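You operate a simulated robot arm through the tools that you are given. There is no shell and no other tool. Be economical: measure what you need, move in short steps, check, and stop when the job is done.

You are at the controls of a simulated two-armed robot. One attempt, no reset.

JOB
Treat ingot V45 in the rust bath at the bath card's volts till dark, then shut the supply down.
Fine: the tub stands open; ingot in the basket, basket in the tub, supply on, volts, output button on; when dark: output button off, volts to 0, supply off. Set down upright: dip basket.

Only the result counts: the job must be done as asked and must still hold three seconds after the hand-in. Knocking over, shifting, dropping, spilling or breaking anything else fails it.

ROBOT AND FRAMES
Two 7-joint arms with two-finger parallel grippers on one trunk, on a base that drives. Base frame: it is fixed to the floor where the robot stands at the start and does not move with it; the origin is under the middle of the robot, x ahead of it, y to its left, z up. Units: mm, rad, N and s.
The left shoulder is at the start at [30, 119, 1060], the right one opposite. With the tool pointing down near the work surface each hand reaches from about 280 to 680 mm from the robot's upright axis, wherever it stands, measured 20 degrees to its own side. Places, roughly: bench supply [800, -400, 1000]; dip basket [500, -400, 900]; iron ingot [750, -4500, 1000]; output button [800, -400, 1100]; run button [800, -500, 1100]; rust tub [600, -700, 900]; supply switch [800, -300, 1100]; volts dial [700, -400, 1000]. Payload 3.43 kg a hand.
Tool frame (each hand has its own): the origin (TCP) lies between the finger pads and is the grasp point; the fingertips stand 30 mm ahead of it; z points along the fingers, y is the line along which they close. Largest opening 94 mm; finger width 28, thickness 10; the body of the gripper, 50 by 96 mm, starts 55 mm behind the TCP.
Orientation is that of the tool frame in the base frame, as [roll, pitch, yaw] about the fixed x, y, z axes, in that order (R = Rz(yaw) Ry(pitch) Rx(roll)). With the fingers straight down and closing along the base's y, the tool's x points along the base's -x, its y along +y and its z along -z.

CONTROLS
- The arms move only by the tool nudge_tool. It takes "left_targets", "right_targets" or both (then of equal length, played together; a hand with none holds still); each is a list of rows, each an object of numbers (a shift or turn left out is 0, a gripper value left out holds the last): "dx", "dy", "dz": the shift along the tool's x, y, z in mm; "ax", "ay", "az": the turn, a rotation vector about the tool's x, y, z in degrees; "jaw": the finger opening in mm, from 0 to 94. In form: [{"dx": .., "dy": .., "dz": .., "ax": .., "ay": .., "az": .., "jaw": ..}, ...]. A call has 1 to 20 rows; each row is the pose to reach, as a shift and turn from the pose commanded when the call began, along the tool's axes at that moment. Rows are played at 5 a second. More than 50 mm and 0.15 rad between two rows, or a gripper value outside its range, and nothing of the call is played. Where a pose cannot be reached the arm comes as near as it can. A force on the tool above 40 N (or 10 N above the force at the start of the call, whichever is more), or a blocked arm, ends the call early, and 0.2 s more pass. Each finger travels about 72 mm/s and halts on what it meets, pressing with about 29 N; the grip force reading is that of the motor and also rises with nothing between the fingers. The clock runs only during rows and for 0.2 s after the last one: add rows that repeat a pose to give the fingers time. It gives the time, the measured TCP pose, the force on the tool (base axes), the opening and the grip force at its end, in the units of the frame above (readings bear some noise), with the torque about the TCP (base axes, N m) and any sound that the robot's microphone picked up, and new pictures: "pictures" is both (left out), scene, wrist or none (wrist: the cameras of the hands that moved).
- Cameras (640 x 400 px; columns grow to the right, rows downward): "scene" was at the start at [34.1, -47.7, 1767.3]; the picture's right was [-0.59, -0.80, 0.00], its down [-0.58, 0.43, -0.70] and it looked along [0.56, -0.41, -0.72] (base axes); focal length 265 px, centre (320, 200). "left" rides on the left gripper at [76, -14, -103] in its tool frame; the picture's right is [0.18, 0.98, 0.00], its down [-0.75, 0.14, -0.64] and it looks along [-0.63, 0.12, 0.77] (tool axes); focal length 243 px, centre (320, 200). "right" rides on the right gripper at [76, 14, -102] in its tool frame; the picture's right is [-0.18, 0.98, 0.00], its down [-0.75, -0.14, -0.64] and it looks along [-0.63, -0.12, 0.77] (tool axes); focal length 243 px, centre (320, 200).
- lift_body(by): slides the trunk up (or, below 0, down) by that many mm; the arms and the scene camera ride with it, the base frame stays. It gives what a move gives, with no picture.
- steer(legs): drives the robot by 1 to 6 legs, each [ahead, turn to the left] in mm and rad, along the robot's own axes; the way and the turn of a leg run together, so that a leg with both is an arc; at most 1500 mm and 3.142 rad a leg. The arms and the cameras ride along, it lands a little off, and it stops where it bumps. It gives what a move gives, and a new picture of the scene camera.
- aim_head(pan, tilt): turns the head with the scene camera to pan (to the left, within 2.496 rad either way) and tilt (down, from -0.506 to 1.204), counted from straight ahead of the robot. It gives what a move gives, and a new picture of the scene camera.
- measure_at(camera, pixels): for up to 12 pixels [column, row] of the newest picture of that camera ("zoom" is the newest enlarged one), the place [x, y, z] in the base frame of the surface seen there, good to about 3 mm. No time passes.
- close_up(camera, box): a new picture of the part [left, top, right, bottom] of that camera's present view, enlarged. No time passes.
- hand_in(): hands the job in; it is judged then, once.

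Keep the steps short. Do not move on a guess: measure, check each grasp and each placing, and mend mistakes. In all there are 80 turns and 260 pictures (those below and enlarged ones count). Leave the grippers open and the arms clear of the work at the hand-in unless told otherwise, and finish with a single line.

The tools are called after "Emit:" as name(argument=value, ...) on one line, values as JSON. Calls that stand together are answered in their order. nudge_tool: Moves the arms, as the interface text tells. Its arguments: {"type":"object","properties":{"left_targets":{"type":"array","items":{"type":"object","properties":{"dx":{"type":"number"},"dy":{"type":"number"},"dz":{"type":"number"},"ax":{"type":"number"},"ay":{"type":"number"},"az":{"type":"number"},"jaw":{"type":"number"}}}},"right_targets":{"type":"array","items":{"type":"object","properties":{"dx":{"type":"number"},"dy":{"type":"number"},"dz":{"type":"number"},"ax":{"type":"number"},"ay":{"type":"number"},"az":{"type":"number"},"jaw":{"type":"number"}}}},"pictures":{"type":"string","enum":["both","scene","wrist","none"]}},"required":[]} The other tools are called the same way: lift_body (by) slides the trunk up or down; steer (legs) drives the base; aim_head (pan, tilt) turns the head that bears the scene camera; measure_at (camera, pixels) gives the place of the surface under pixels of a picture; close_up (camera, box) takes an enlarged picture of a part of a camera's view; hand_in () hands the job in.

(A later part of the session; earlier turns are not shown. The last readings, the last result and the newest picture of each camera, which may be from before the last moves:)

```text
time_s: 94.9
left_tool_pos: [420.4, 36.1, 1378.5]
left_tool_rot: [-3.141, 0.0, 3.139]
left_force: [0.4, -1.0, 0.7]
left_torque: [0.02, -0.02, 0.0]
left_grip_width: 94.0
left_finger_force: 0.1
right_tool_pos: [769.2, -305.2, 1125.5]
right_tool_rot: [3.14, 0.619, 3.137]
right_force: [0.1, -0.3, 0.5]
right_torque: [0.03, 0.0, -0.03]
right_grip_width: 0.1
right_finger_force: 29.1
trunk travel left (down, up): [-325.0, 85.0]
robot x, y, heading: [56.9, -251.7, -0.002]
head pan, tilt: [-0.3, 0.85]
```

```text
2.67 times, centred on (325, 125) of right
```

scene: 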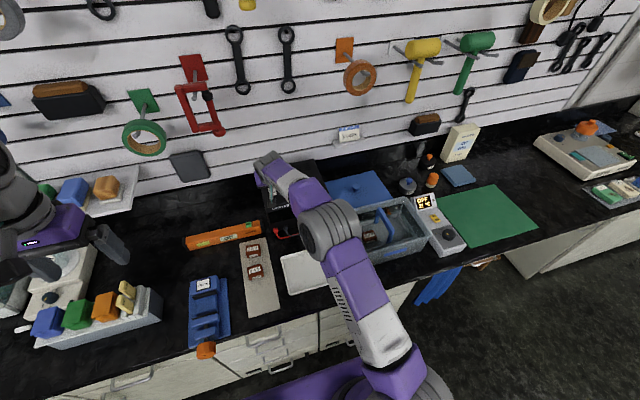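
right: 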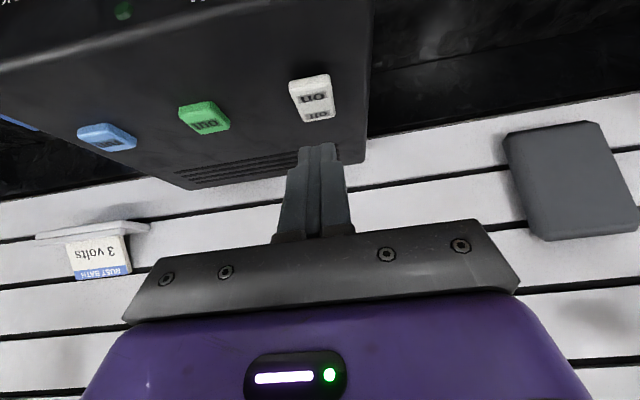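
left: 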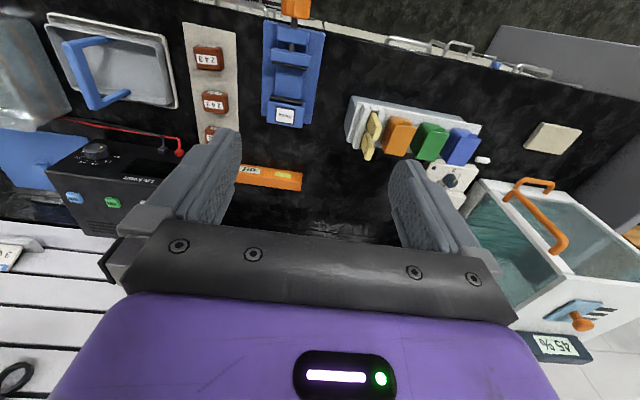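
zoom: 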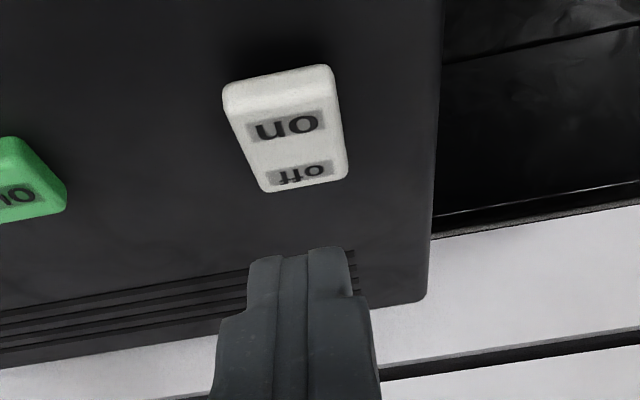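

Aligned in y. I lower the near corner of the tip onto the "on" end, press with small steps, then back off.

Emit:
nudge_tool(right_targets=[{"dx": 11.1, "dz": 10.5}, {"dx": 18.1, "dz": 20.3}, {"dx": 20.4, "dz": 23.5}, {"dx": 22.1, "dz": 26}, {"dx": 23.9, "dz": 28.4}, {"dx": 25.6, "dz": 30.9}, {"dx": 25.6, "dz": 30.9}, {"dx": 11.1, "dz": 10.5}])

Emit:
close_up(camera="right", box=[100, 0, 400, 200])

```text
time_s: 96.7
left_tool_pos: [420.4, 34.8, 1376.4]
left_tool_rot: [3.141, 0.0, 3.138]
left_force: [0.4, -0.6, 0.2]
left_torque: [0.0, -0.03, -0.01]
left_grip_width: 94.2
left_finger_force: 0.0
right_tool_pos: [764.0, -304.0, 1108.6]
right_tool_rot: [3.141, 0.614, 3.136]
right_force: [1.2, -0.1, -0.1]
right_torque: [0.02, 0.0, 0.01]
right_grip_width: 0.0
right_finger_force: 29.2
trunk travel left (down, up): [-325.0, 85.0]
robot x, y, heading: [57.6, -248.0, -0.001]
head pan, tilt: [-0.3, 0.85]
```

scene: 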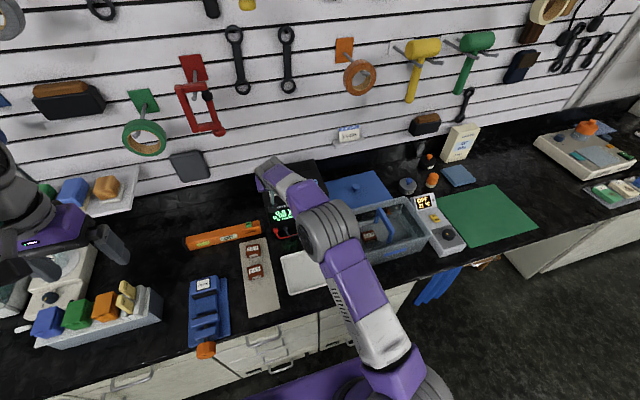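
right: 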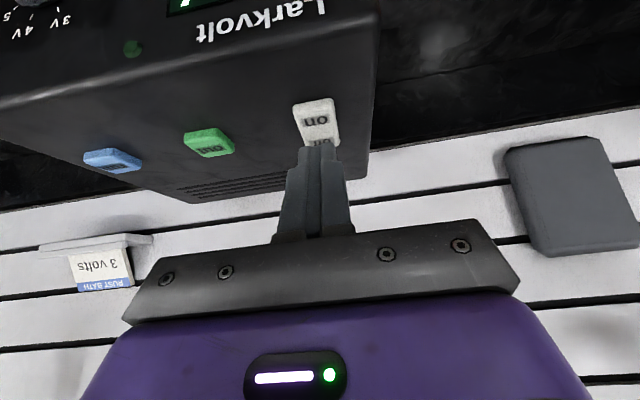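

```text
2.00 times, centred on (250, 100) of right
```

zoom: 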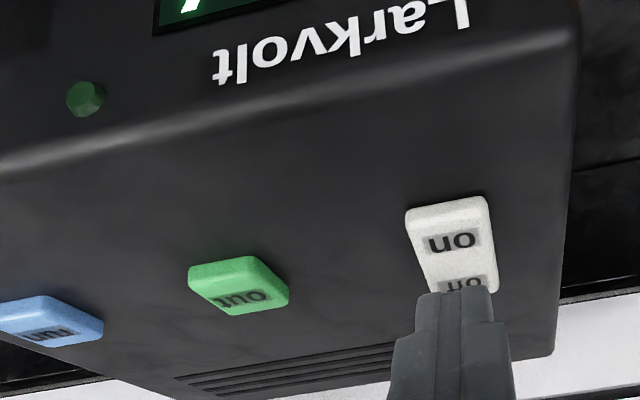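

The display is lit. Let me read it.

Emit:
close_up(camera="scene", box=[262, 195, 332, 240])

```text
8.89 times, centred on (297, 218) of scene
```

zoom: 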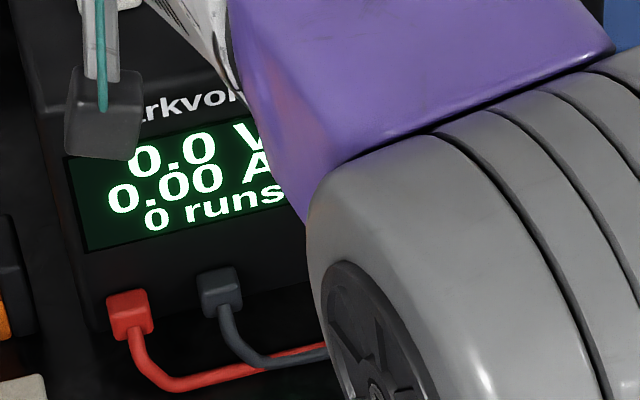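

The supply is on, showing 0.0 V, 0.00 A, 0 runs. Next I retreat and point the right hand forward for the dial.

Emit:
nudge_tool(right_targets=[{"dx": -17, "dz": -25}, {"dx": -35, "dz": -49}, {"dx": -12, "dy": -19, "dz": -73, "ay": -7}, {"dx": 12, "dy": -38, "dz": -97, "ay": -14}, {"dx": 35, "dy": -58, "dz": -121, "ay": -21}, {"dx": 58, "dy": -77, "dz": -145, "ay": -28}, {"dx": 82, "dy": -96, "dz": -169, "ay": -35}, {"dx": 82, "dy": -96, "dz": -169, "ay": -42}, {"dx": 82, "dy": -96, "dz": -169, "ay": -49}, {"dx": 82, "dy": -96, "dz": -169, "ay": -55}, {"dx": 82, "dy": -96, "dz": -169, "ay": -55}])

```text
time_s: 99.1
left_tool_pos: [421.3, 34.9, 1378.0]
left_tool_rot: [-3.14, 0.001, 3.137]
left_force: [0.2, -0.2, -0.2]
left_torque: [0.0, -0.03, 0.02]
left_grip_width: 93.8
left_finger_force: 0.0
right_tool_pos: [600.4, -399.6, 1200.4]
right_tool_rot: [0.141, 1.559, 0.136]
right_force: [0.2, 0.0, -0.3]
right_torque: [-0.01, 0.02, -0.01]
right_grip_width: 0.0
right_finger_force: 28.9
trunk travel left (down, up): [-325.0, 85.0]
robot x, y, heading: [55.6, -246.2, 0.001]
head pan, tilt: [-0.3, 0.85]
```

scene: 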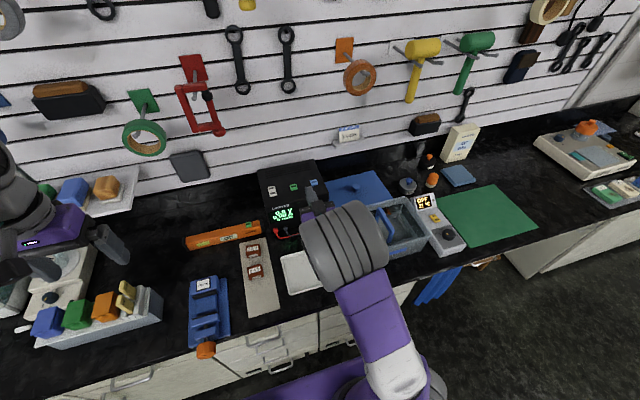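
right: 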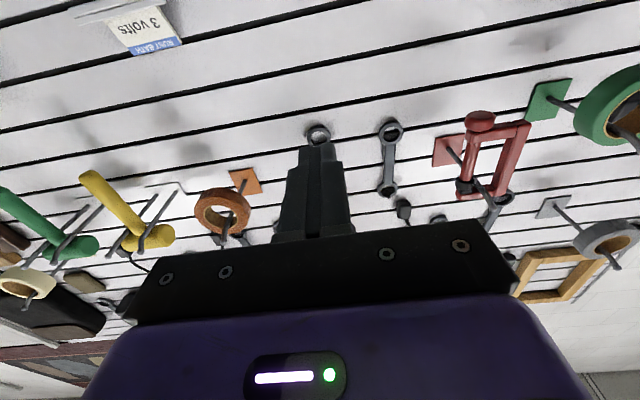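

The tool points forward. Now I roll it 60° to keep the camera clear of the bench, open the jaws and lower in front of the dial at (600,-444,964).

Emit:
nudge_tool(right_targets=[{"az": 7.5, "jaw": 20}, {"az": 15, "jaw": 40}, {"az": 22.5, "jaw": 62}, {"az": 30}, {"az": 37.5}, {"az": 45}, {"az": 52.5}, {"az": 60}, {"az": 60, "dx": 40, "dy": -8}, {"az": 60, "dx": 80, "dy": -16}, {"az": 60, "dx": 120, "dy": -24}, {"az": 60, "dx": 160, "dy": -32}, {"az": 60, "dx": 200, "dy": -40}, {"az": 60, "dx": 236, "dy": -44}, {"az": 60, "dx": 236, "dy": -44}])

Emit:
close_up(camera="right", box=[160, 0, 480, 200])

```text
time_s: 102.3
left_tool_pos: [419.7, 35.3, 1376.6]
left_tool_rot: [3.14, 0.001, 3.137]
left_force: [0.6, -0.1, -1.0]
left_torque: [0.0, 0.0, 0.02]
left_grip_width: 94.1
left_finger_force: 0.1
right_tool_pos: [599.5, -443.1, 965.5]
right_tool_rot: [1.561, 0.522, 1.564]
right_force: [0.1, 0.9, -0.6]
right_torque: [0.0, 0.01, 0.01]
right_grip_width: 62.0
right_finger_force: 0.1
trunk travel left (down, up): [-325.0, 85.0]
robot x, y, heading: [58.3, -250.0, -0.004]
head pan, tilt: [-0.3, 0.85]
```

scene: 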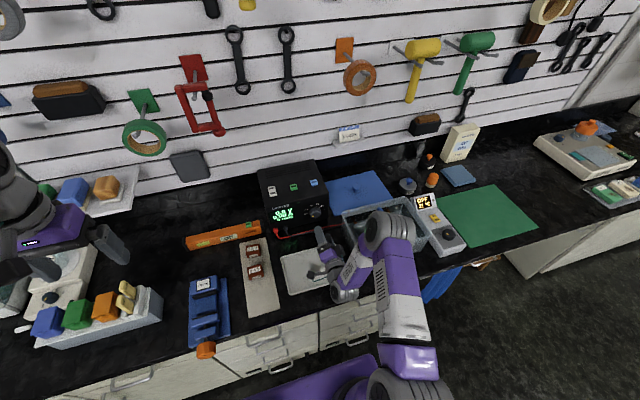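
right: 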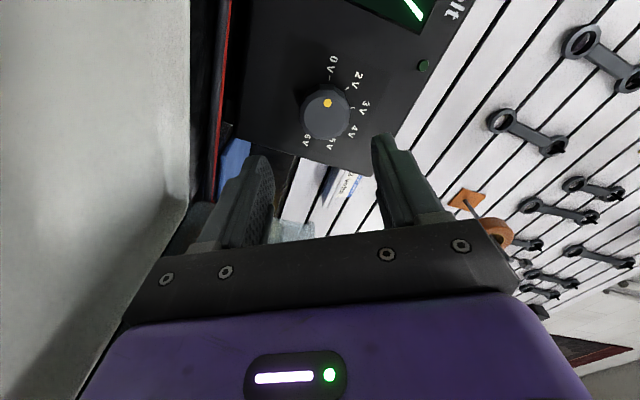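

```text
2.00 times, centred on (320, 100) of right
```

zoom: 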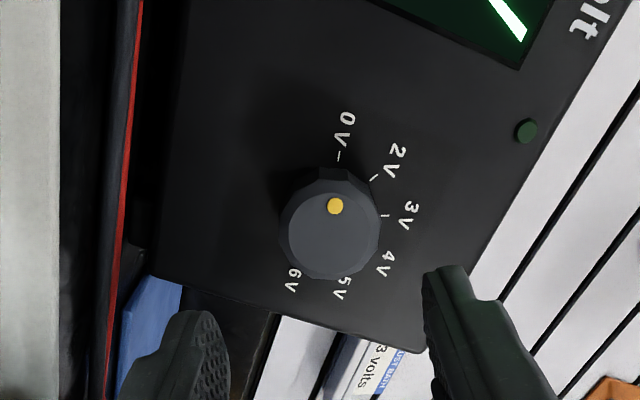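

The dial is clearly seen ahead. I measure the knob's face outline for its centre.

Emit:
measure_at(camera="zoom", pixels=[[331, 232], [336, 206], [288, 235], [375, 230], [328, 272], [331, 190], [340, 157], [374, 178], [385, 214], [340, 170], [300, 265], [360, 260]])

```text
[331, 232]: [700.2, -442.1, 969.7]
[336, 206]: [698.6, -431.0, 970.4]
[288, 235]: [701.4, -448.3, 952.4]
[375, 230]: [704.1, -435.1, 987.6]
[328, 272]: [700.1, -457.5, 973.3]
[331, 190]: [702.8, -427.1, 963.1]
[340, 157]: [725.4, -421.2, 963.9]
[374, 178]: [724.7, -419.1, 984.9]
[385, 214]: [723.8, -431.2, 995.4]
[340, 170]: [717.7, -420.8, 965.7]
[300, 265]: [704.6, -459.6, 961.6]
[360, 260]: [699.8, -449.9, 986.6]
```

The knob centre is about (y -443, z 967.5), and its face is at x = 700. I advance to TCP x = 688 so the tips stop 5 mm short of the panel.

Emit:
nudge_tool(right_targets=[{"dx": -1, "dy": 1.7, "dz": 30}, {"dx": -1, "dy": 1.7, "dz": 60}, {"dx": -1, "dy": 1.7, "dz": 78}, {"dx": -1, "dy": 1.7, "dz": 88}, {"dx": -1, "dy": 1.7, "dz": 88}], pictures="both")

Emit:
close_up(camera="scene", box=[255, 165, 355, 235])

```text
time_s: 103.5
left_tool_pos: [420.1, 35.5, 1378.6]
left_tool_rot: [-3.141, 0.0, 3.138]
left_force: [0.3, -0.1, -0.4]
left_torque: [0.0, -0.02, -0.03]
left_grip_width: 94.2
left_finger_force: 0.0
right_tool_pos: [689.3, -443.8, 966.6]
right_tool_rot: [1.559, 0.523, 1.561]
right_force: [-0.8, -1.0, 0.0]
right_torque: [0.0, 0.0, 0.0]
right_grip_width: 62.0
right_finger_force: 0.1
trunk travel left (down, up): [-325.0, 85.0]
robot x, y, heading: [56.2, -250.3, -0.001]
head pan, tilt: [-0.3, 0.85]
```

scene: 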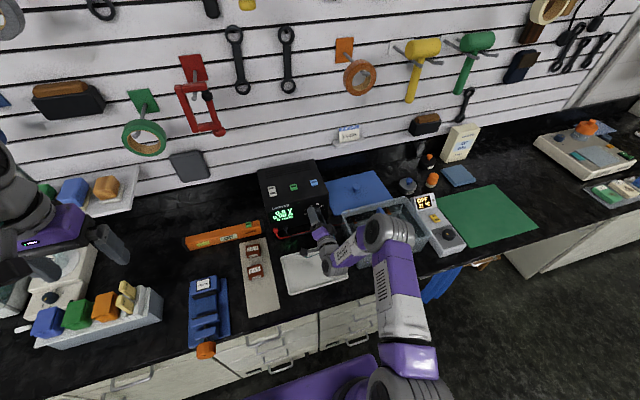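
right: 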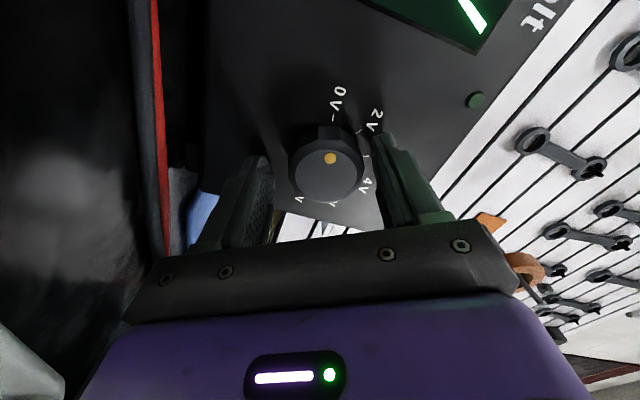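

```text
5.71 times, centred on (305, 200) of scene
```

zoom: 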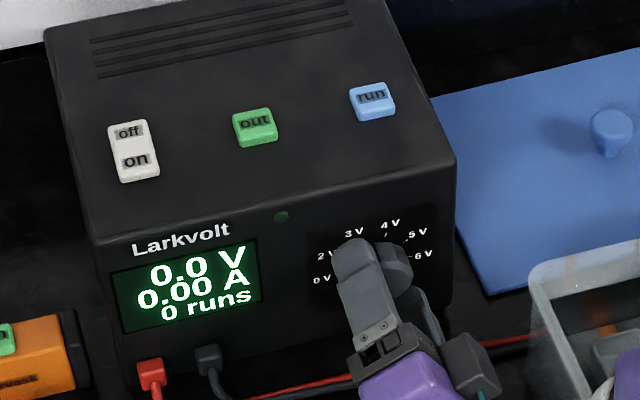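

The knob is between the fingers and the display is visible. I close on it gently.

Emit:
nudge_tool(right_targets=[{"jaw": 52}, {"jaw": 46}, {"jaw": 40}, {"jaw": 36}, {"jaw": 36}], pictures="wrist")

```text
time_s: 104.7
left_tool_pos: [418.7, 36.5, 1377.2]
left_tool_rot: [-3.14, 0.003, 3.138]
left_force: [0.4, 0.5, -0.6]
left_torque: [-0.01, 0.01, 0.0]
left_grip_width: 93.7
left_finger_force: 0.0
right_tool_pos: [690.7, -443.1, 969.2]
right_tool_rot: [1.557, 0.523, 1.561]
right_force: [3.7, 5.4, 15.7]
right_torque: [0.05, 0.18, 0.09]
right_grip_width: 43.5
right_finger_force: 44.9
trunk travel left (down, up): [-325.0, 85.0]
robot x, y, heading: [56.7, -247.0, -0.002]
head pan, tilt: [-0.3, 0.85]
```

right: 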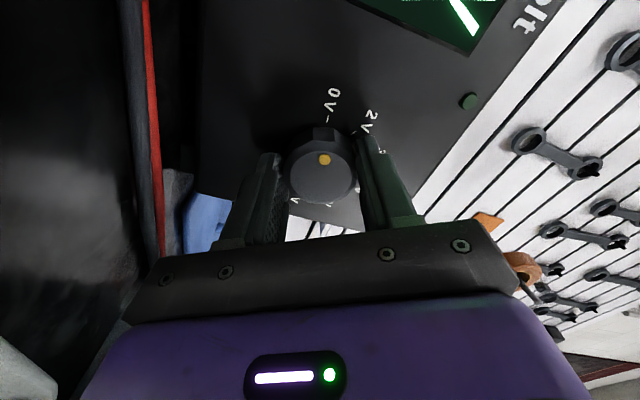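

Held at 43.5 mm with a 16 N upward offset. I shift 2.5 mm along the closing line to centre, then turn 37° and read the display.

Emit:
nudge_tool(right_targets=[{"dx": -0.5, "dy": 2.5}, {"dx": -0.5, "dy": 2.5, "az": 7.5}, {"dx": -0.5, "dy": 2.5, "az": 15}, {"dx": -0.5, "dy": 2.5, "az": 22.5}, {"dx": -0.5, "dy": 2.5, "az": 30}, {"dx": -0.5, "dy": 2.5, "az": 37}, {"dx": -0.5, "dy": 2.5, "az": 37}], pictures="wrist")

Emit:
close_up(camera="scene", box=[255, 165, 355, 235])

```text
time_s: 106.3
left_tool_pos: [420.4, 36.6, 1377.3]
left_tool_rot: [-3.141, 0.0, 3.138]
left_force: [0.2, -0.3, 0.2]
left_torque: [0.01, 0.0, 0.03]
left_grip_width: 94.1
left_finger_force: 0.0
right_tool_pos: [691.1, -442.3, 969.6]
right_tool_rot: [1.561, -0.127, 1.57]
right_force: [4.9, 3.7, 10.6]
right_torque: [-0.05, 0.69, -0.19]
right_grip_width: 43.5
right_finger_force: 45.0
trunk travel left (down, up): [-325.0, 85.0]
robot x, y, heading: [61.1, -250.9, 0.001]
head pan, tilt: [-0.3, 0.85]
```

right: 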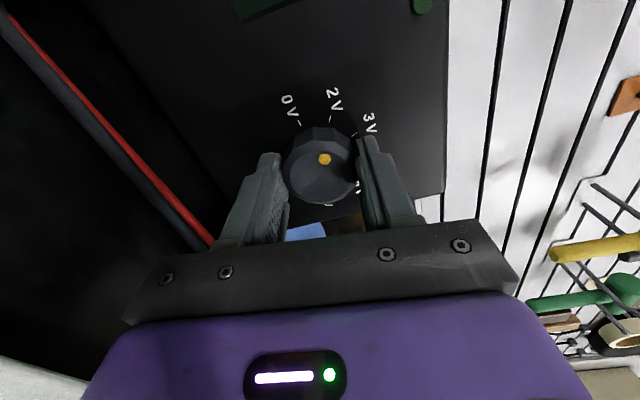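

```text
5.71 times, centred on (305, 200) of scene
```

zoom: 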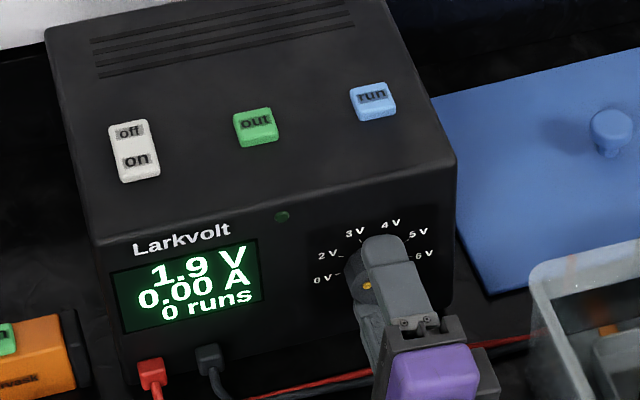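

It reads 1.9 V, and the grip follows. I turn another 37° and read again.

Emit:
nudge_tool(right_targets=[{"az": 7.5}, {"az": 15}, {"az": 22.5}, {"az": 30}, {"az": 37}, {"az": 37}], pictures="wrist")

Emit:
close_up(camera="scene", box=[255, 165, 355, 235])

```text
time_s: 107.7
left_tool_pos: [419.3, 35.8, 1377.5]
left_tool_rot: [-3.14, -0.001, 3.139]
left_force: [1.2, 0.1, 0.2]
left_torque: [0.0, 0.01, -0.01]
left_grip_width: 94.2
left_finger_force: 0.1
right_tool_pos: [689.1, -442.8, 971.1]
right_tool_rot: [1.553, -0.772, 1.581]
right_force: [8.4, -1.3, 18.6]
right_torque: [-0.01, 0.11, 0.27]
right_grip_width: 43.8
right_finger_force: 45.0
trunk travel left (down, up): [-325.0, 85.0]
robot x, y, heading: [57.8, -250.5, -0.006]
head pan, tilt: [-0.3, 0.85]
```

right: 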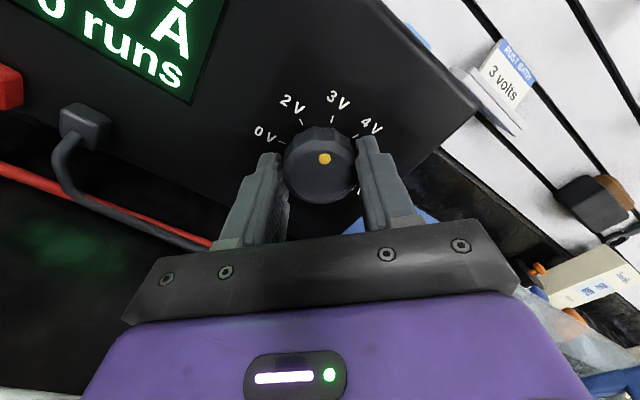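

```text
5.71 times, centred on (305, 200) of scene
```

zoom: 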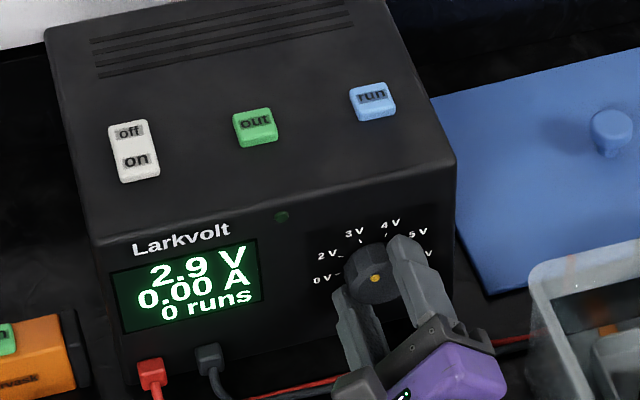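

It shows 2.9 V, so 3° more should make 3.0.

Emit:
nudge_tool(right_targets=[{"az": 1.5}, {"az": 3}, {"az": 3}], pictures="none")

Emit:
close_up(camera="scene", box=[255, 165, 355, 235])

```text
time_s: 108.5
left_tool_pos: [418.6, 35.6, 1378.2]
left_tool_rot: [-3.14, 0.0, 3.139]
left_force: [-0.2, 0.6, -0.2]
left_torque: [-0.03, 0.0, 0.02]
left_grip_width: 94.0
left_finger_force: 0.0
right_tool_pos: [689.9, -443.9, 971.2]
right_tool_rot: [1.554, -0.824, 1.58]
right_force: [10.9, -2.4, 19.4]
right_torque: [-0.01, -0.33, 0.58]
right_grip_width: 43.7
right_finger_force: 45.2
trunk travel left (down, up): [-325.0, 85.0]
robot x, y, heading: [55.1, -251.4, -0.004]
head pan, tilt: [-0.3, 0.85]
```

```text
5.71 times, centred on (305, 200) of scene
```

zoom: 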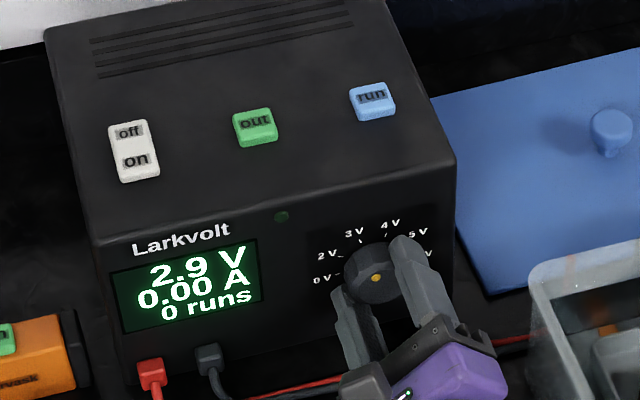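

Still 2.9, so another 3°.

Emit:
nudge_tool(right_targets=[{"az": 1.5}, {"az": 3}, {"az": 3}], pictures="none")

Emit:
close_up(camera="scene", box=[255, 165, 355, 235])

```text
time_s: 109.3
left_tool_pos: [419.7, 35.7, 1377.7]
left_tool_rot: [-3.14, 0.0, 3.14]
left_force: [-0.2, -0.9, -0.5]
left_torque: [-0.02, 0.01, -0.02]
left_grip_width: 94.2
left_finger_force: 0.1
right_tool_pos: [690.6, -443.7, 971.2]
right_tool_rot: [1.553, -0.876, 1.583]
right_force: [12.4, -1.8, 20.5]
right_torque: [-0.03, 0.08, 0.43]
right_grip_width: 43.5
right_finger_force: 45.0
trunk travel left (down, up): [-325.0, 85.0]
robot x, y, heading: [58.2, -249.2, -0.002]
head pan, tilt: [-0.3, 0.85]
```

```text
5.71 times, centred on (305, 200) of scene
```

zoom: 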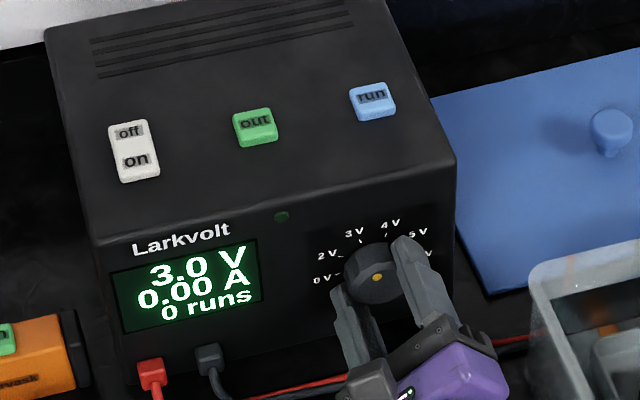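

It reads 3.0 V. I open the jaws, pull straight back and check that it holds.

Emit:
nudge_tool(right_targets=[{"jaw": 44}, {"jaw": 55}, {"jaw": 66}, {"jaw": 66}, {"dz": -35}, {"dz": -70}, {"dz": -100}, {"dz": -100}], pictures="wrist")

Emit:
close_up(camera="scene", box=[255, 165, 355, 235])

```text
time_s: 111.1
left_tool_pos: [419.6, 36.3, 1378.2]
left_tool_rot: [-3.141, -0.001, 3.139]
left_force: [-0.5, 0.2, 0.1]
left_torque: [-0.03, 0.04, 0.0]
left_grip_width: 93.8
left_finger_force: 0.0
right_tool_pos: [590.2, -442.7, 968.9]
right_tool_rot: [1.557, -0.875, 1.578]
right_force: [-0.3, 0.0, 0.0]
right_torque: [0.03, -0.01, -0.03]
right_grip_width: 65.9
right_finger_force: 0.0
trunk travel left (down, up): [-325.0, 85.0]
robot x, y, heading: [53.2, -248.5, 0.001]
head pan, tilt: [-0.3, 0.85]
```

right: 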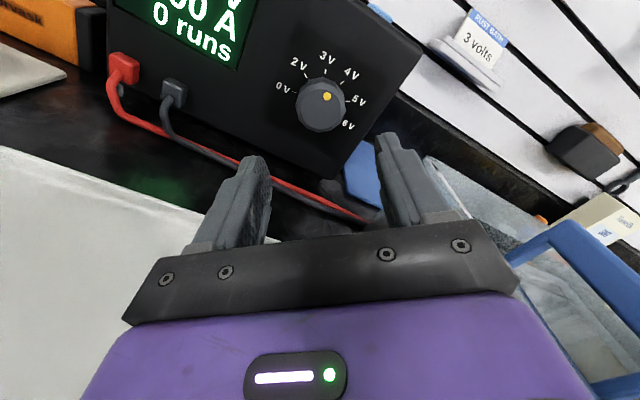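

```text
5.71 times, centred on (305, 200) of scene
```

zoom: 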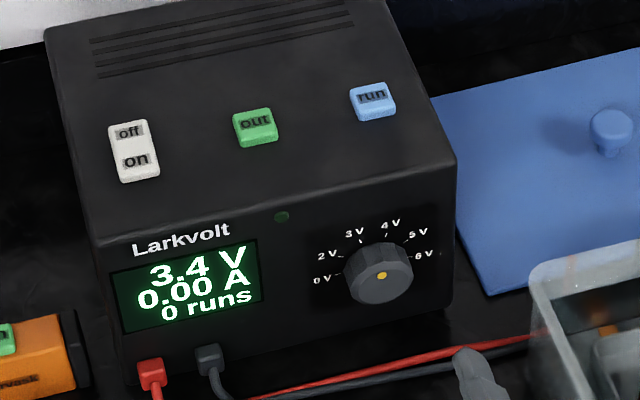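

It jumped to 3.4 V on release, exactly half a facet, so I had gripped corners rather than flats. I regrip with the flats now aligned, 2.5 mm higher since the force showed the centre there.

Emit:
nudge_tool(right_targets=[{"dx": 1.9, "dy": 1.6, "dz": 35}, {"dx": 1.9, "dy": 1.6, "dz": 70}, {"dx": 1.9, "dy": 1.6, "dz": 98}, {"dx": 1.9, "dy": 1.6, "dz": 98, "jaw": 54}, {"dx": 1.9, "dy": 1.6, "dz": 98, "jaw": 46}, {"dx": 1.9, "dy": 1.6, "dz": 98, "jaw": 40}, {"dx": 1.9, "dy": 1.6, "dz": 98, "jaw": 38}, {"dx": 1.9, "dy": 1.6, "dz": 98, "jaw": 38}], pictures="wrist")

Emit:
close_up(camera="scene", box=[255, 165, 355, 235])

```text
time_s: 112.9
left_tool_pos: [419.5, 35.4, 1377.7]
left_tool_rot: [3.141, -0.001, 3.137]
left_force: [0.4, 0.0, -0.7]
left_torque: [-0.04, -0.01, 0.01]
left_grip_width: 94.1
left_finger_force: 0.0
right_tool_pos: [689.2, -443.4, 971.4]
right_tool_rot: [1.559, -0.876, 1.58]
right_force: [0.6, 1.3, -0.7]
right_torque: [-0.01, 0.53, 0.54]
right_grip_width: 42.6
right_finger_force: 45.6
trunk travel left (down, up): [-325.0, 85.0]
robot x, y, heading: [54.9, -250.2, -0.003]
head pan, tilt: [-0.3, 0.85]
```

right: 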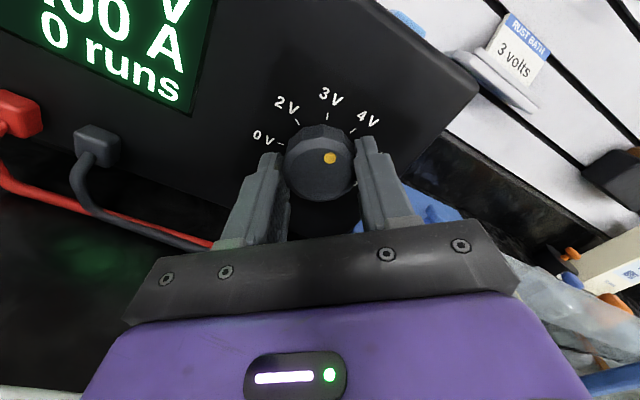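

```text
5.71 times, centred on (305, 200) of scene
```

zoom: 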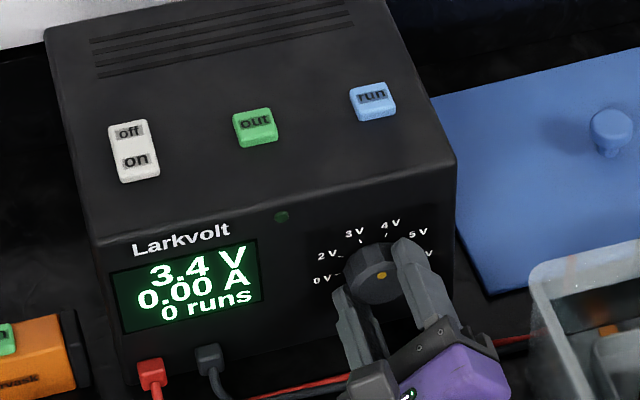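

Well centred now: 42.6 mm and near-zero force. I turn back 14° and read.

Emit:
nudge_tool(right_targets=[{"az": -5}, {"az": -10}, {"az": -14}, {"az": -14}], pictures="none")

Emit:
close_up(camera="scene", box=[255, 165, 355, 235])

```text
time_s: 113.9
left_tool_pos: [420.1, 35.5, 1376.6]
left_tool_rot: [-3.141, 0.0, 3.138]
left_force: [0.3, -0.6, 0.5]
left_torque: [0.05, 0.02, 0.03]
left_grip_width: 94.1
left_finger_force: 0.1
right_tool_pos: [687.4, -443.0, 970.1]
right_tool_rot: [1.563, -0.63, 1.572]
right_force: [0.6, 2.0, -4.2]
right_torque: [0.0, 0.46, 1.14]
right_grip_width: 42.2
right_finger_force: 45.1
trunk travel left (down, up): [-325.0, 85.0]
robot x, y, heading: [55.1, -251.4, 0.003]
head pan, tilt: [-0.3, 0.85]
```

```text
5.71 times, centred on (305, 200) of scene
```

zoom: 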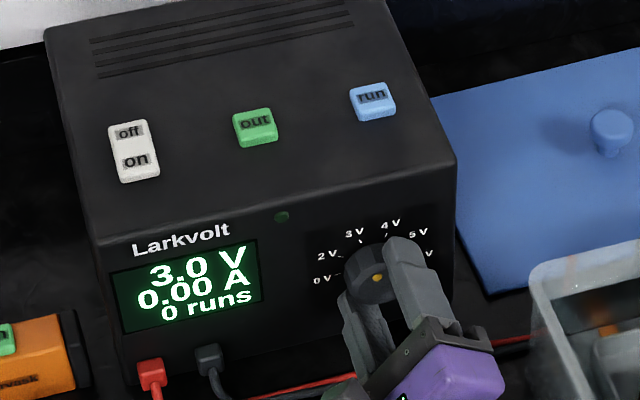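

3.0 V again. I release, pull back and re-read.

Emit:
nudge_tool(right_targets=[{"jaw": 46}, {"jaw": 54}, {"jaw": 64}, {"jaw": 64}, {"dz": -35}, {"dz": -70}, {"dz": -100}, {"dz": -100}], pictures="none")

Emit:
close_up(camera="scene", box=[255, 165, 355, 235])

```text
time_s: 115.7
left_tool_pos: [420.3, 35.6, 1377.7]
left_tool_rot: [3.141, 0.001, 3.138]
left_force: [0.1, 0.5, -0.5]
left_torque: [-0.01, 0.01, 0.03]
left_grip_width: 94.3
left_finger_force: 0.1
right_tool_pos: [588.9, -442.3, 968.3]
right_tool_rot: [1.56, -0.629, 1.572]
right_force: [-0.8, -0.8, 0.5]
right_torque: [0.0, 0.03, 0.02]
right_grip_width: 64.1
right_finger_force: 0.1
trunk travel left (down, up): [-325.0, 85.0]
robot x, y, heading: [57.4, -248.5, -0.002]
head pan, tilt: [-0.3, 0.85]
```

```text
5.71 times, centred on (305, 200) of scene
```

zoom: 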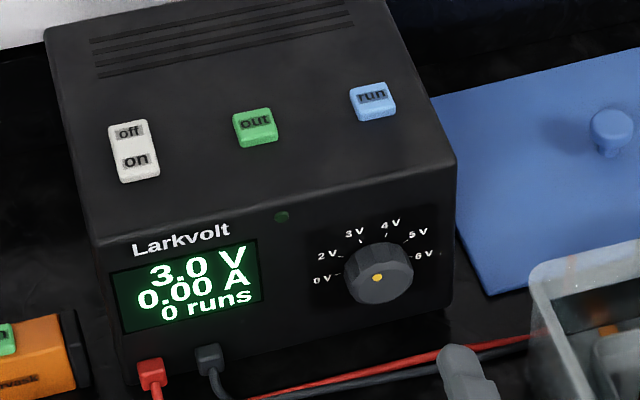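

It holds at 3.0 V. Now I raise the hand and roll it back to prepare to press "out".

Emit:
nudge_tool(right_targets=[{"dx": 22, "dy": 31, "jaw": 40}, {"dx": 45, "dy": 62, "jaw": 20}, {"dx": 67, "dy": 93, "jaw": 0}, {"dx": 90, "dy": 124, "az": -8}, {"dx": 112, "dy": 155, "az": -16}, {"dx": 135, "dy": 186, "az": -24}, {"dx": 160, "dy": 170, "az": -32}, {"dx": 182, "dy": 152, "az": -40}, {"dx": 182, "dy": 152, "az": -48}, {"dx": 182, "dy": 152, "az": -56}, {"dx": 182, "dy": 152, "az": -64}, {"dx": 182, "dy": 152, "az": -72}, {"dx": 182, "dy": 152, "az": -80}, {"dx": 182, "dy": 152, "az": -88}, {"dx": 182, "dy": 152, "az": -96}, {"dx": 182, "dy": 152, "az": -104}, {"dx": 182, "dy": 152, "az": -112}, {"dx": 182, "dy": 152, "az": -119}, {"dx": 182, "dy": 152, "az": -126}, {"dx": 182, "dy": 152, "az": -126}], pictures="none")

```text
time_s: 119.9
left_tool_pos: [419.0, 35.4, 1377.7]
left_tool_rot: [3.141, 0.001, 3.138]
left_force: [-0.1, -1.1, 0.2]
left_torque: [0.01, 0.01, -0.01]
left_grip_width: 94.1
left_finger_force: 0.0
right_tool_pos: [586.1, -385.2, 1200.3]
right_tool_rot: [0.044, 1.562, 0.039]
right_force: [-0.6, -0.2, -0.4]
right_torque: [0.0, -0.02, 0.01]
right_grip_width: 0.2
right_finger_force: 28.9
trunk travel left (down, up): [-325.0, 85.0]
robot x, y, heading: [54.0, -251.0, -0.005]
head pan, tilt: [-0.3, 0.85]
```

Now I tilt to 35° forward and hover over "out" (786,-384,1056).

Emit:
nudge_tool(right_targets=[{"dz": 27, "ay": 8}, {"dz": 54, "ay": 16}, {"dz": 81, "ay": 24}, {"dz": 108, "ay": 32}, {"dz": 135, "ay": 40}, {"dz": 162, "ay": 48}, {"dz": 192, "ay": 55, "dx": 10, "dy": 1}, {"dz": 192, "ay": 55, "dx": 50, "dy": 1}, {"dz": 192, "ay": 55, "dx": 86, "dy": 1}, {"dz": 192, "ay": 55, "dx": 86, "dy": 1}], pictures="wrist")

Emit:
measure_at(camera="right", pixels=[[315, 98], [313, 90], [317, 108], [320, 150], [308, 98], [325, 98]])

```text
time_s: 122.1
left_tool_pos: [419.8, 36.6, 1377.1]
left_tool_rot: [-3.14, 0.0, 3.138]
left_force: [0.1, 0.0, 0.1]
left_torque: [0.03, 0.01, 0.01]
left_grip_width: 94.0
left_finger_force: 0.1
right_tool_pos: [779.3, -383.3, 1116.3]
right_tool_rot: [3.14, 0.619, 3.137]
right_force: [-0.1, 0.4, -0.4]
right_torque: [0.02, 0.03, -0.02]
right_grip_width: 0.1
right_finger_force: 29.2
right hand out of reach, approached as far as the arm can: row 5
trunk travel left (down, up): [-325.0, 85.0]
robot x, y, heading: [53.4, -252.3, -0.008]
head pan, tilt: [-0.3, 0.85]
```

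right: 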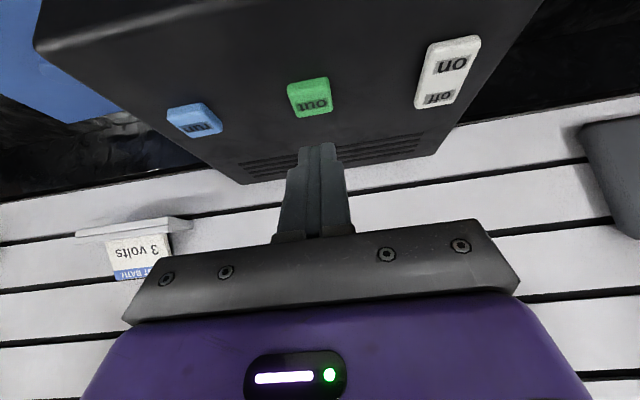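

```text
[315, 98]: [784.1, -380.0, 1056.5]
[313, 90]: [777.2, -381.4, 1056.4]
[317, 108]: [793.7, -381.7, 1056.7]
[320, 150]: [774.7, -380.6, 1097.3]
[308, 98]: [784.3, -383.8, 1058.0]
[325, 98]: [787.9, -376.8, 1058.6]
```

Aligned over "out". I press straight down and back off once.

Emit:
nudge_tool(right_targets=[{"dx": 8.7, "dz": 12.2}, {"dx": 14.5, "dz": 20.4}, {"dx": 16.8, "dz": 23.6}, {"dx": 18.6, "dz": 26.1}, {"dx": 20.3, "dz": 28.5}, {"dx": 8.7, "dz": 12.2}, {"dx": 2, "dz": 3}], pictures="both")

Emit:
close_up(camera="scene", box=[255, 165, 435, 275])

```text
time_s: 123.7
left_tool_pos: [420.0, 34.8, 1377.4]
left_tool_rot: [3.141, -0.001, 3.137]
left_force: [-0.2, 0.1, 0.0]
left_torque: [-0.05, 0.03, 0.03]
left_grip_width: 94.1
left_finger_force: 0.1
right_tool_pos: [779.4, -384.5, 1112.6]
right_tool_rot: [3.141, 0.618, 3.136]
right_force: [-0.2, 0.0, 0.2]
right_torque: [0.01, -0.02, -0.02]
right_grip_width: 0.0
right_finger_force: 28.9
trunk travel left (down, up): [-325.0, 85.0]
robot x, y, heading: [55.5, -249.1, -0.006]
head pan, tilt: [-0.3, 0.85]
heard: click
```

scene: 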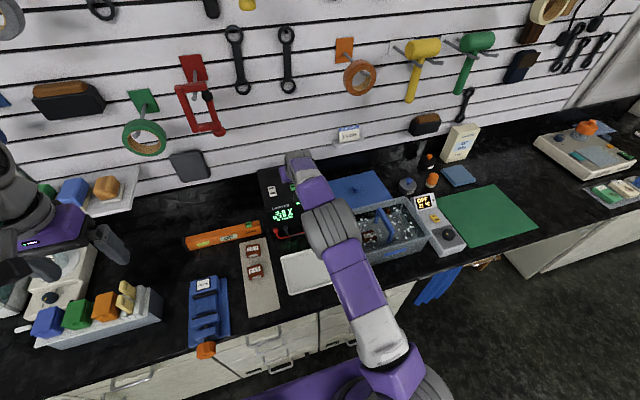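
right: 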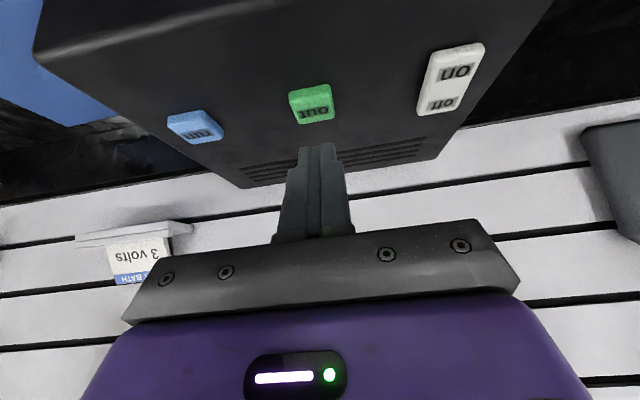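

```text
3.56 times, centred on (345, 220) of scene
```

zoom: 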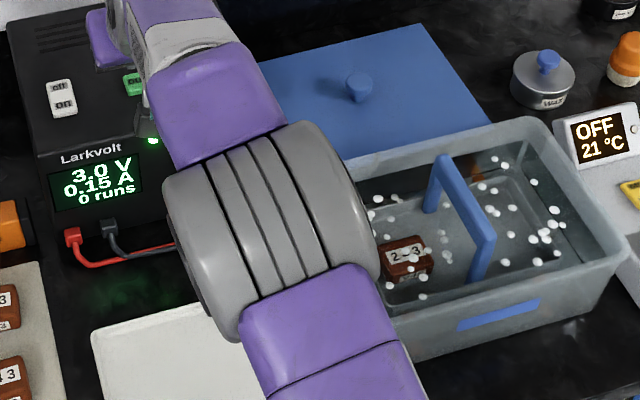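

The output is on at 3.0 V and 0.15 A, and bubbles rise. I hold still for 2 s and watch the ingot.

Emit:
nudge_tool(right_targets=[{"dz": 0}, {"dz": 0}, {"dz": 0}, {"dz": 0}, {"dz": 0}, {"dz": 0}, {"dz": 0}, {"dz": 0}, {"dz": 0}, {"dz": 0}], pictures="none")

Emit:
close_up(camera="scene", box=[255, 165, 435, 275])

```text
time_s: 125.9
left_tool_pos: [420.2, 35.4, 1378.4]
left_tool_rot: [3.139, 0.0, 3.137]
left_force: [-0.8, -0.3, 0.3]
left_torque: [-0.01, 0.02, -0.01]
left_grip_width: 94.0
left_finger_force: 0.0
right_tool_pos: [780.0, -385.0, 1113.4]
right_tool_rot: [3.14, 0.619, 3.135]
right_force: [0.2, 0.2, -0.3]
right_torque: [0.01, -0.01, 0.01]
right_grip_width: 0.0
right_finger_force: 29.0
trunk travel left (down, up): [-325.0, 85.0]
robot x, y, heading: [56.8, -250.6, -0.003]
head pan, tilt: [-0.3, 0.85]
```

```text
3.56 times, centred on (345, 220) of scene
```

zoom: 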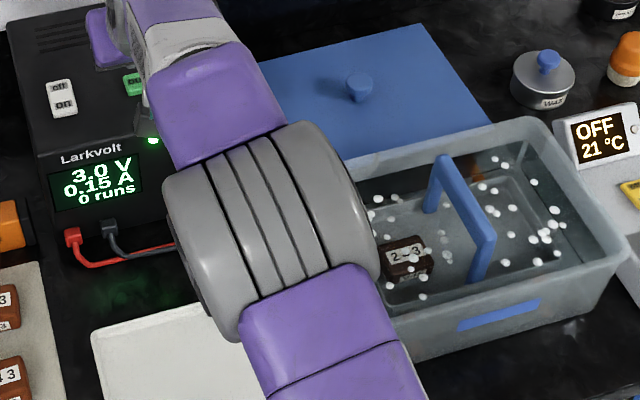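

The ingot is darkening to deep brown. I wait about 2 s more.

Emit:
nudge_tool(right_targets=[{"dz": 0}, {"dz": 0}, {"dz": 0}, {"dz": 0}, {"dz": 0}, {"dz": 0}, {"dz": 0}, {"dz": 0}], pictures="none")

Emit:
close_up(camera="scene", box=[345, 205, 405, 255])

```text
time_s: 127.7
left_tool_pos: [419.8, 34.7, 1378.4]
left_tool_rot: [3.142, 0.001, 3.138]
left_force: [-0.4, 0.0, 0.1]
left_torque: [-0.01, 0.01, -0.01]
left_grip_width: 93.9
left_finger_force: 0.0
right_tool_pos: [779.5, -384.3, 1112.6]
right_tool_rot: [3.139, 0.621, 3.137]
right_force: [0.5, 0.3, -0.3]
right_torque: [0.01, -0.03, 0.01]
right_grip_width: 0.1
right_finger_force: 29.1
trunk travel left (down, up): [-325.0, 85.0]
robot x, y, heading: [61.2, -248.3, 0.0]
head pan, tilt: [-0.3, 0.85]
```

```text
8.00 times, centred on (375, 230) of scene
```

zoom: 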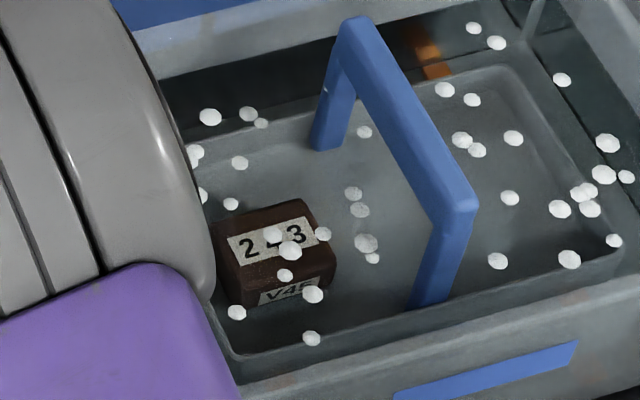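

It's dark brown but still changing, so I wait 2 s more.

Emit:
nudge_tool(right_targets=[{"dz": 0}, {"dz": 0}, {"dz": 0}, {"dz": 0}, {"dz": 0}, {"dz": 0}, {"dz": 0}, {"dz": 0}], pictures="none")

Emit:
close_up(camera="scene", box=[345, 205, 405, 255])

```text
time_s: 129.5
left_tool_pos: [419.3, 35.7, 1376.5]
left_tool_rot: [-3.141, 0.0, 3.138]
left_force: [-1.3, -0.3, 0.1]
left_torque: [0.01, 0.02, 0.02]
left_grip_width: 94.0
left_finger_force: 0.0
right_tool_pos: [779.6, -385.4, 1111.5]
right_tool_rot: [3.14, 0.621, 3.137]
right_force: [-0.6, -0.3, 0.2]
right_torque: [0.01, -0.01, -0.01]
right_grip_width: 0.0
right_finger_force: 29.2
trunk travel left (down, up): [-325.0, 85.0]
robot x, y, heading: [52.8, -248.9, 0.001]
head pan, tilt: [-0.3, 0.85]
```

```text
8.00 times, centred on (375, 230) of scene
```

zoom: 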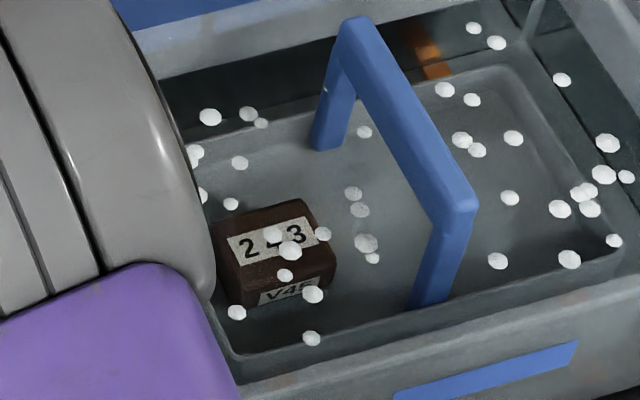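

There's no visible change over the last 2 s. I check once more after a short wait, with a tighter view to compare.

Emit:
nudge_tool(right_targets=[{"dz": 0}, {"dz": 0}, {"dz": 0}, {"dz": 0}, {"dz": 0}], pictures="none")

Emit:
close_up(camera="scene", box=[255, 165, 435, 275])

```text
time_s: 130.7
left_tool_pos: [420.0, 35.4, 1377.9]
left_tool_rot: [3.141, 0.001, 3.137]
left_force: [0.0, 0.3, 0.7]
left_torque: [0.0, 0.01, -0.02]
left_grip_width: 94.0
left_finger_force: 0.0
right_tool_pos: [778.8, -384.7, 1113.4]
right_tool_rot: [3.14, 0.619, 3.136]
right_force: [0.1, 0.1, 0.1]
right_torque: [0.0, 0.03, 0.01]
right_grip_width: 0.0
right_finger_force: 29.1
trunk travel left (down, up): [-325.0, 85.0]
robot x, y, heading: [62.2, -249.5, -0.005]
head pan, tilt: [-0.3, 0.85]
```

```text
3.56 times, centred on (345, 220) of scene
```

zoom: 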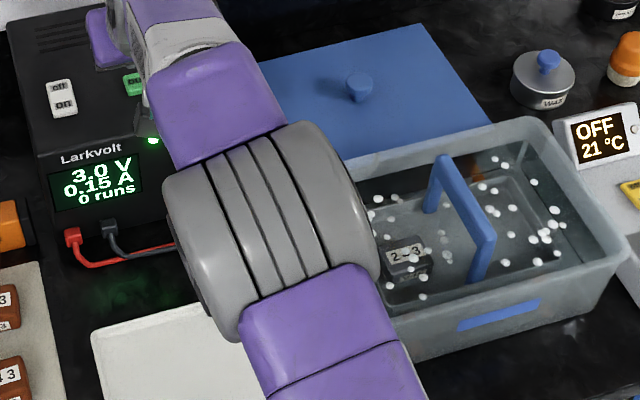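

Now the ingot has turned fully dark grey. I press "out" again to switch the output off.

Emit:
nudge_tool(right_targets=[{"dx": 6.7, "dz": 9.2}, {"dx": 12.5, "dz": 17.4}, {"dx": 14.8, "dz": 20.6}, {"dx": 16.6, "dz": 23.1}, {"dx": 18.3, "dz": 25.5}, {"dx": 6.7, "dz": 9.2}, {"dx": 0, "dz": 0}], pictures="none")

Emit:
close_up(camera="scene", box=[255, 165, 435, 275])

```text
time_s: 132.3
left_tool_pos: [419.4, 34.7, 1377.1]
left_tool_rot: [3.141, 0.0, 3.14]
left_force: [1.0, -0.4, 0.2]
left_torque: [0.03, -0.01, -0.02]
left_grip_width: 94.1
left_finger_force: 0.0
right_tool_pos: [777.5, -386.8, 1113.1]
right_tool_rot: [-3.141, 0.618, 3.136]
right_force: [-0.1, -0.4, 0.8]
right_torque: [-0.02, -0.01, 0.0]
right_grip_width: 0.0
right_finger_force: 28.8
trunk travel left (down, up): [-325.0, 85.0]
robot x, y, heading: [55.8, -248.6, -0.003]
head pan, tilt: [-0.3, 0.85]
heard: click
```

```text
3.56 times, centred on (345, 220) of scene
```

zoom: 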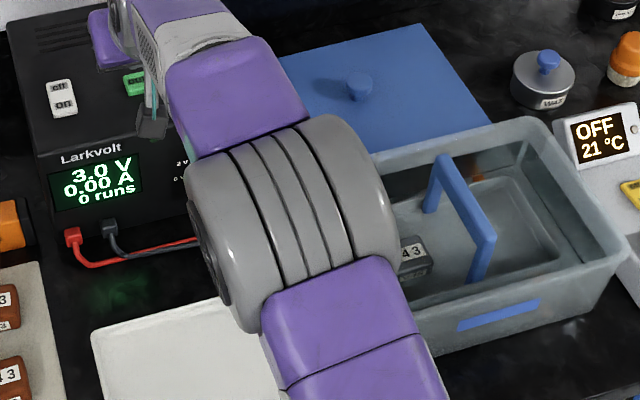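

The output is off, with 0.00 A and no bubbles. Next I retreat and point forward again to set the dial to 0.

Emit:
nudge_tool(right_targets=[{"dx": -17, "dz": -25}, {"dx": -35, "dz": -49}, {"dx": -12, "dy": -9, "dz": -71, "ay": -7}, {"dx": 11, "dy": -18, "dz": -93, "ay": -14}, {"dx": 34, "dy": -27, "dz": -115, "ay": -21}, {"dx": 58, "dy": -36, "dz": -137, "ay": -28}, {"dx": 81, "dy": -45, "dz": -159, "ay": -35}, {"dx": 104, "dy": -55, "dz": -180, "ay": -42}, {"dx": 104, "dy": -55, "dz": -180, "ay": -49}, {"dx": 104, "dy": -55, "dz": -180, "ay": -55}, {"dx": 104, "dy": -55, "dz": -180, "ay": -55}], pictures="none")

Emit:
nudge_tool(right_targets=[{"az": 8, "jaw": 20}, {"az": 16, "jaw": 40}, {"az": 24, "jaw": 62}, {"az": 32}, {"az": 40}, {"az": 48}, {"az": 56}, {"az": 64}, {"az": 72}, {"az": 80}, {"az": 88}, {"az": 96}, {"az": 104}, {"az": 112, "dx": 35}, {"az": 119, "dx": 75}, {"az": 126, "dx": 115}, {"az": 126, "dx": 155}, {"az": 126, "dx": 195}, {"az": 126, "dx": 229}, {"az": 126, "dx": 229}], pictures="both")

```text
time_s: 134.7
left_tool_pos: [420.5, 35.3, 1377.0]
left_tool_rot: [-3.139, 0.0, 3.138]
left_force: [0.2, 0.1, -0.3]
left_torque: [0.02, 0.02, -0.03]
left_grip_width: 94.0
left_finger_force: 0.0
right_tool_pos: [588.4, -438.2, 1199.2]
right_tool_rot: [0.214, 1.56, 0.211]
right_force: [-0.2, -0.4, 0.1]
right_torque: [0.0, -0.04, 0.03]
right_grip_width: 0.0
right_finger_force: 28.9
trunk travel left (down, up): [-325.0, 85.0]
robot x, y, heading: [54.6, -246.5, -0.0]
head pan, tilt: [-0.3, 0.85]
```

```text
time_s: 138.9
left_tool_pos: [419.6, 36.3, 1376.9]
left_tool_rot: [-3.141, 0.001, 3.137]
left_force: [-0.6, 0.3, 0.2]
left_torque: [0.02, -0.02, 0.01]
left_grip_width: 93.9
left_finger_force: 0.0
right_tool_pos: [592.0, -439.2, 969.5]
right_tool_rot: [1.559, -0.631, 1.575]
right_force: [0.1, 0.7, 0.2]
right_torque: [0.01, -0.01, 0.0]
right_grip_width: 61.9
right_finger_force: 0.1
trunk travel left (down, up): [-325.0, 85.0]
robot x, y, heading: [55.0, -248.5, 0.001]
head pan, tilt: [-0.3, 0.85]
```

scene: 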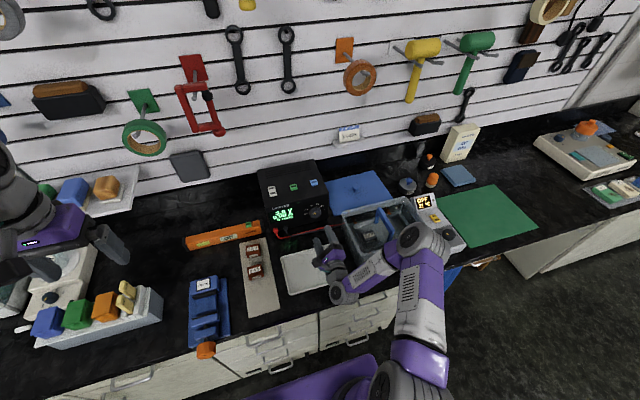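
right: 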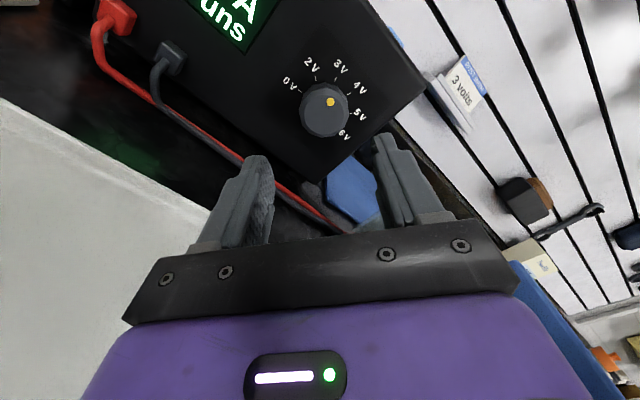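

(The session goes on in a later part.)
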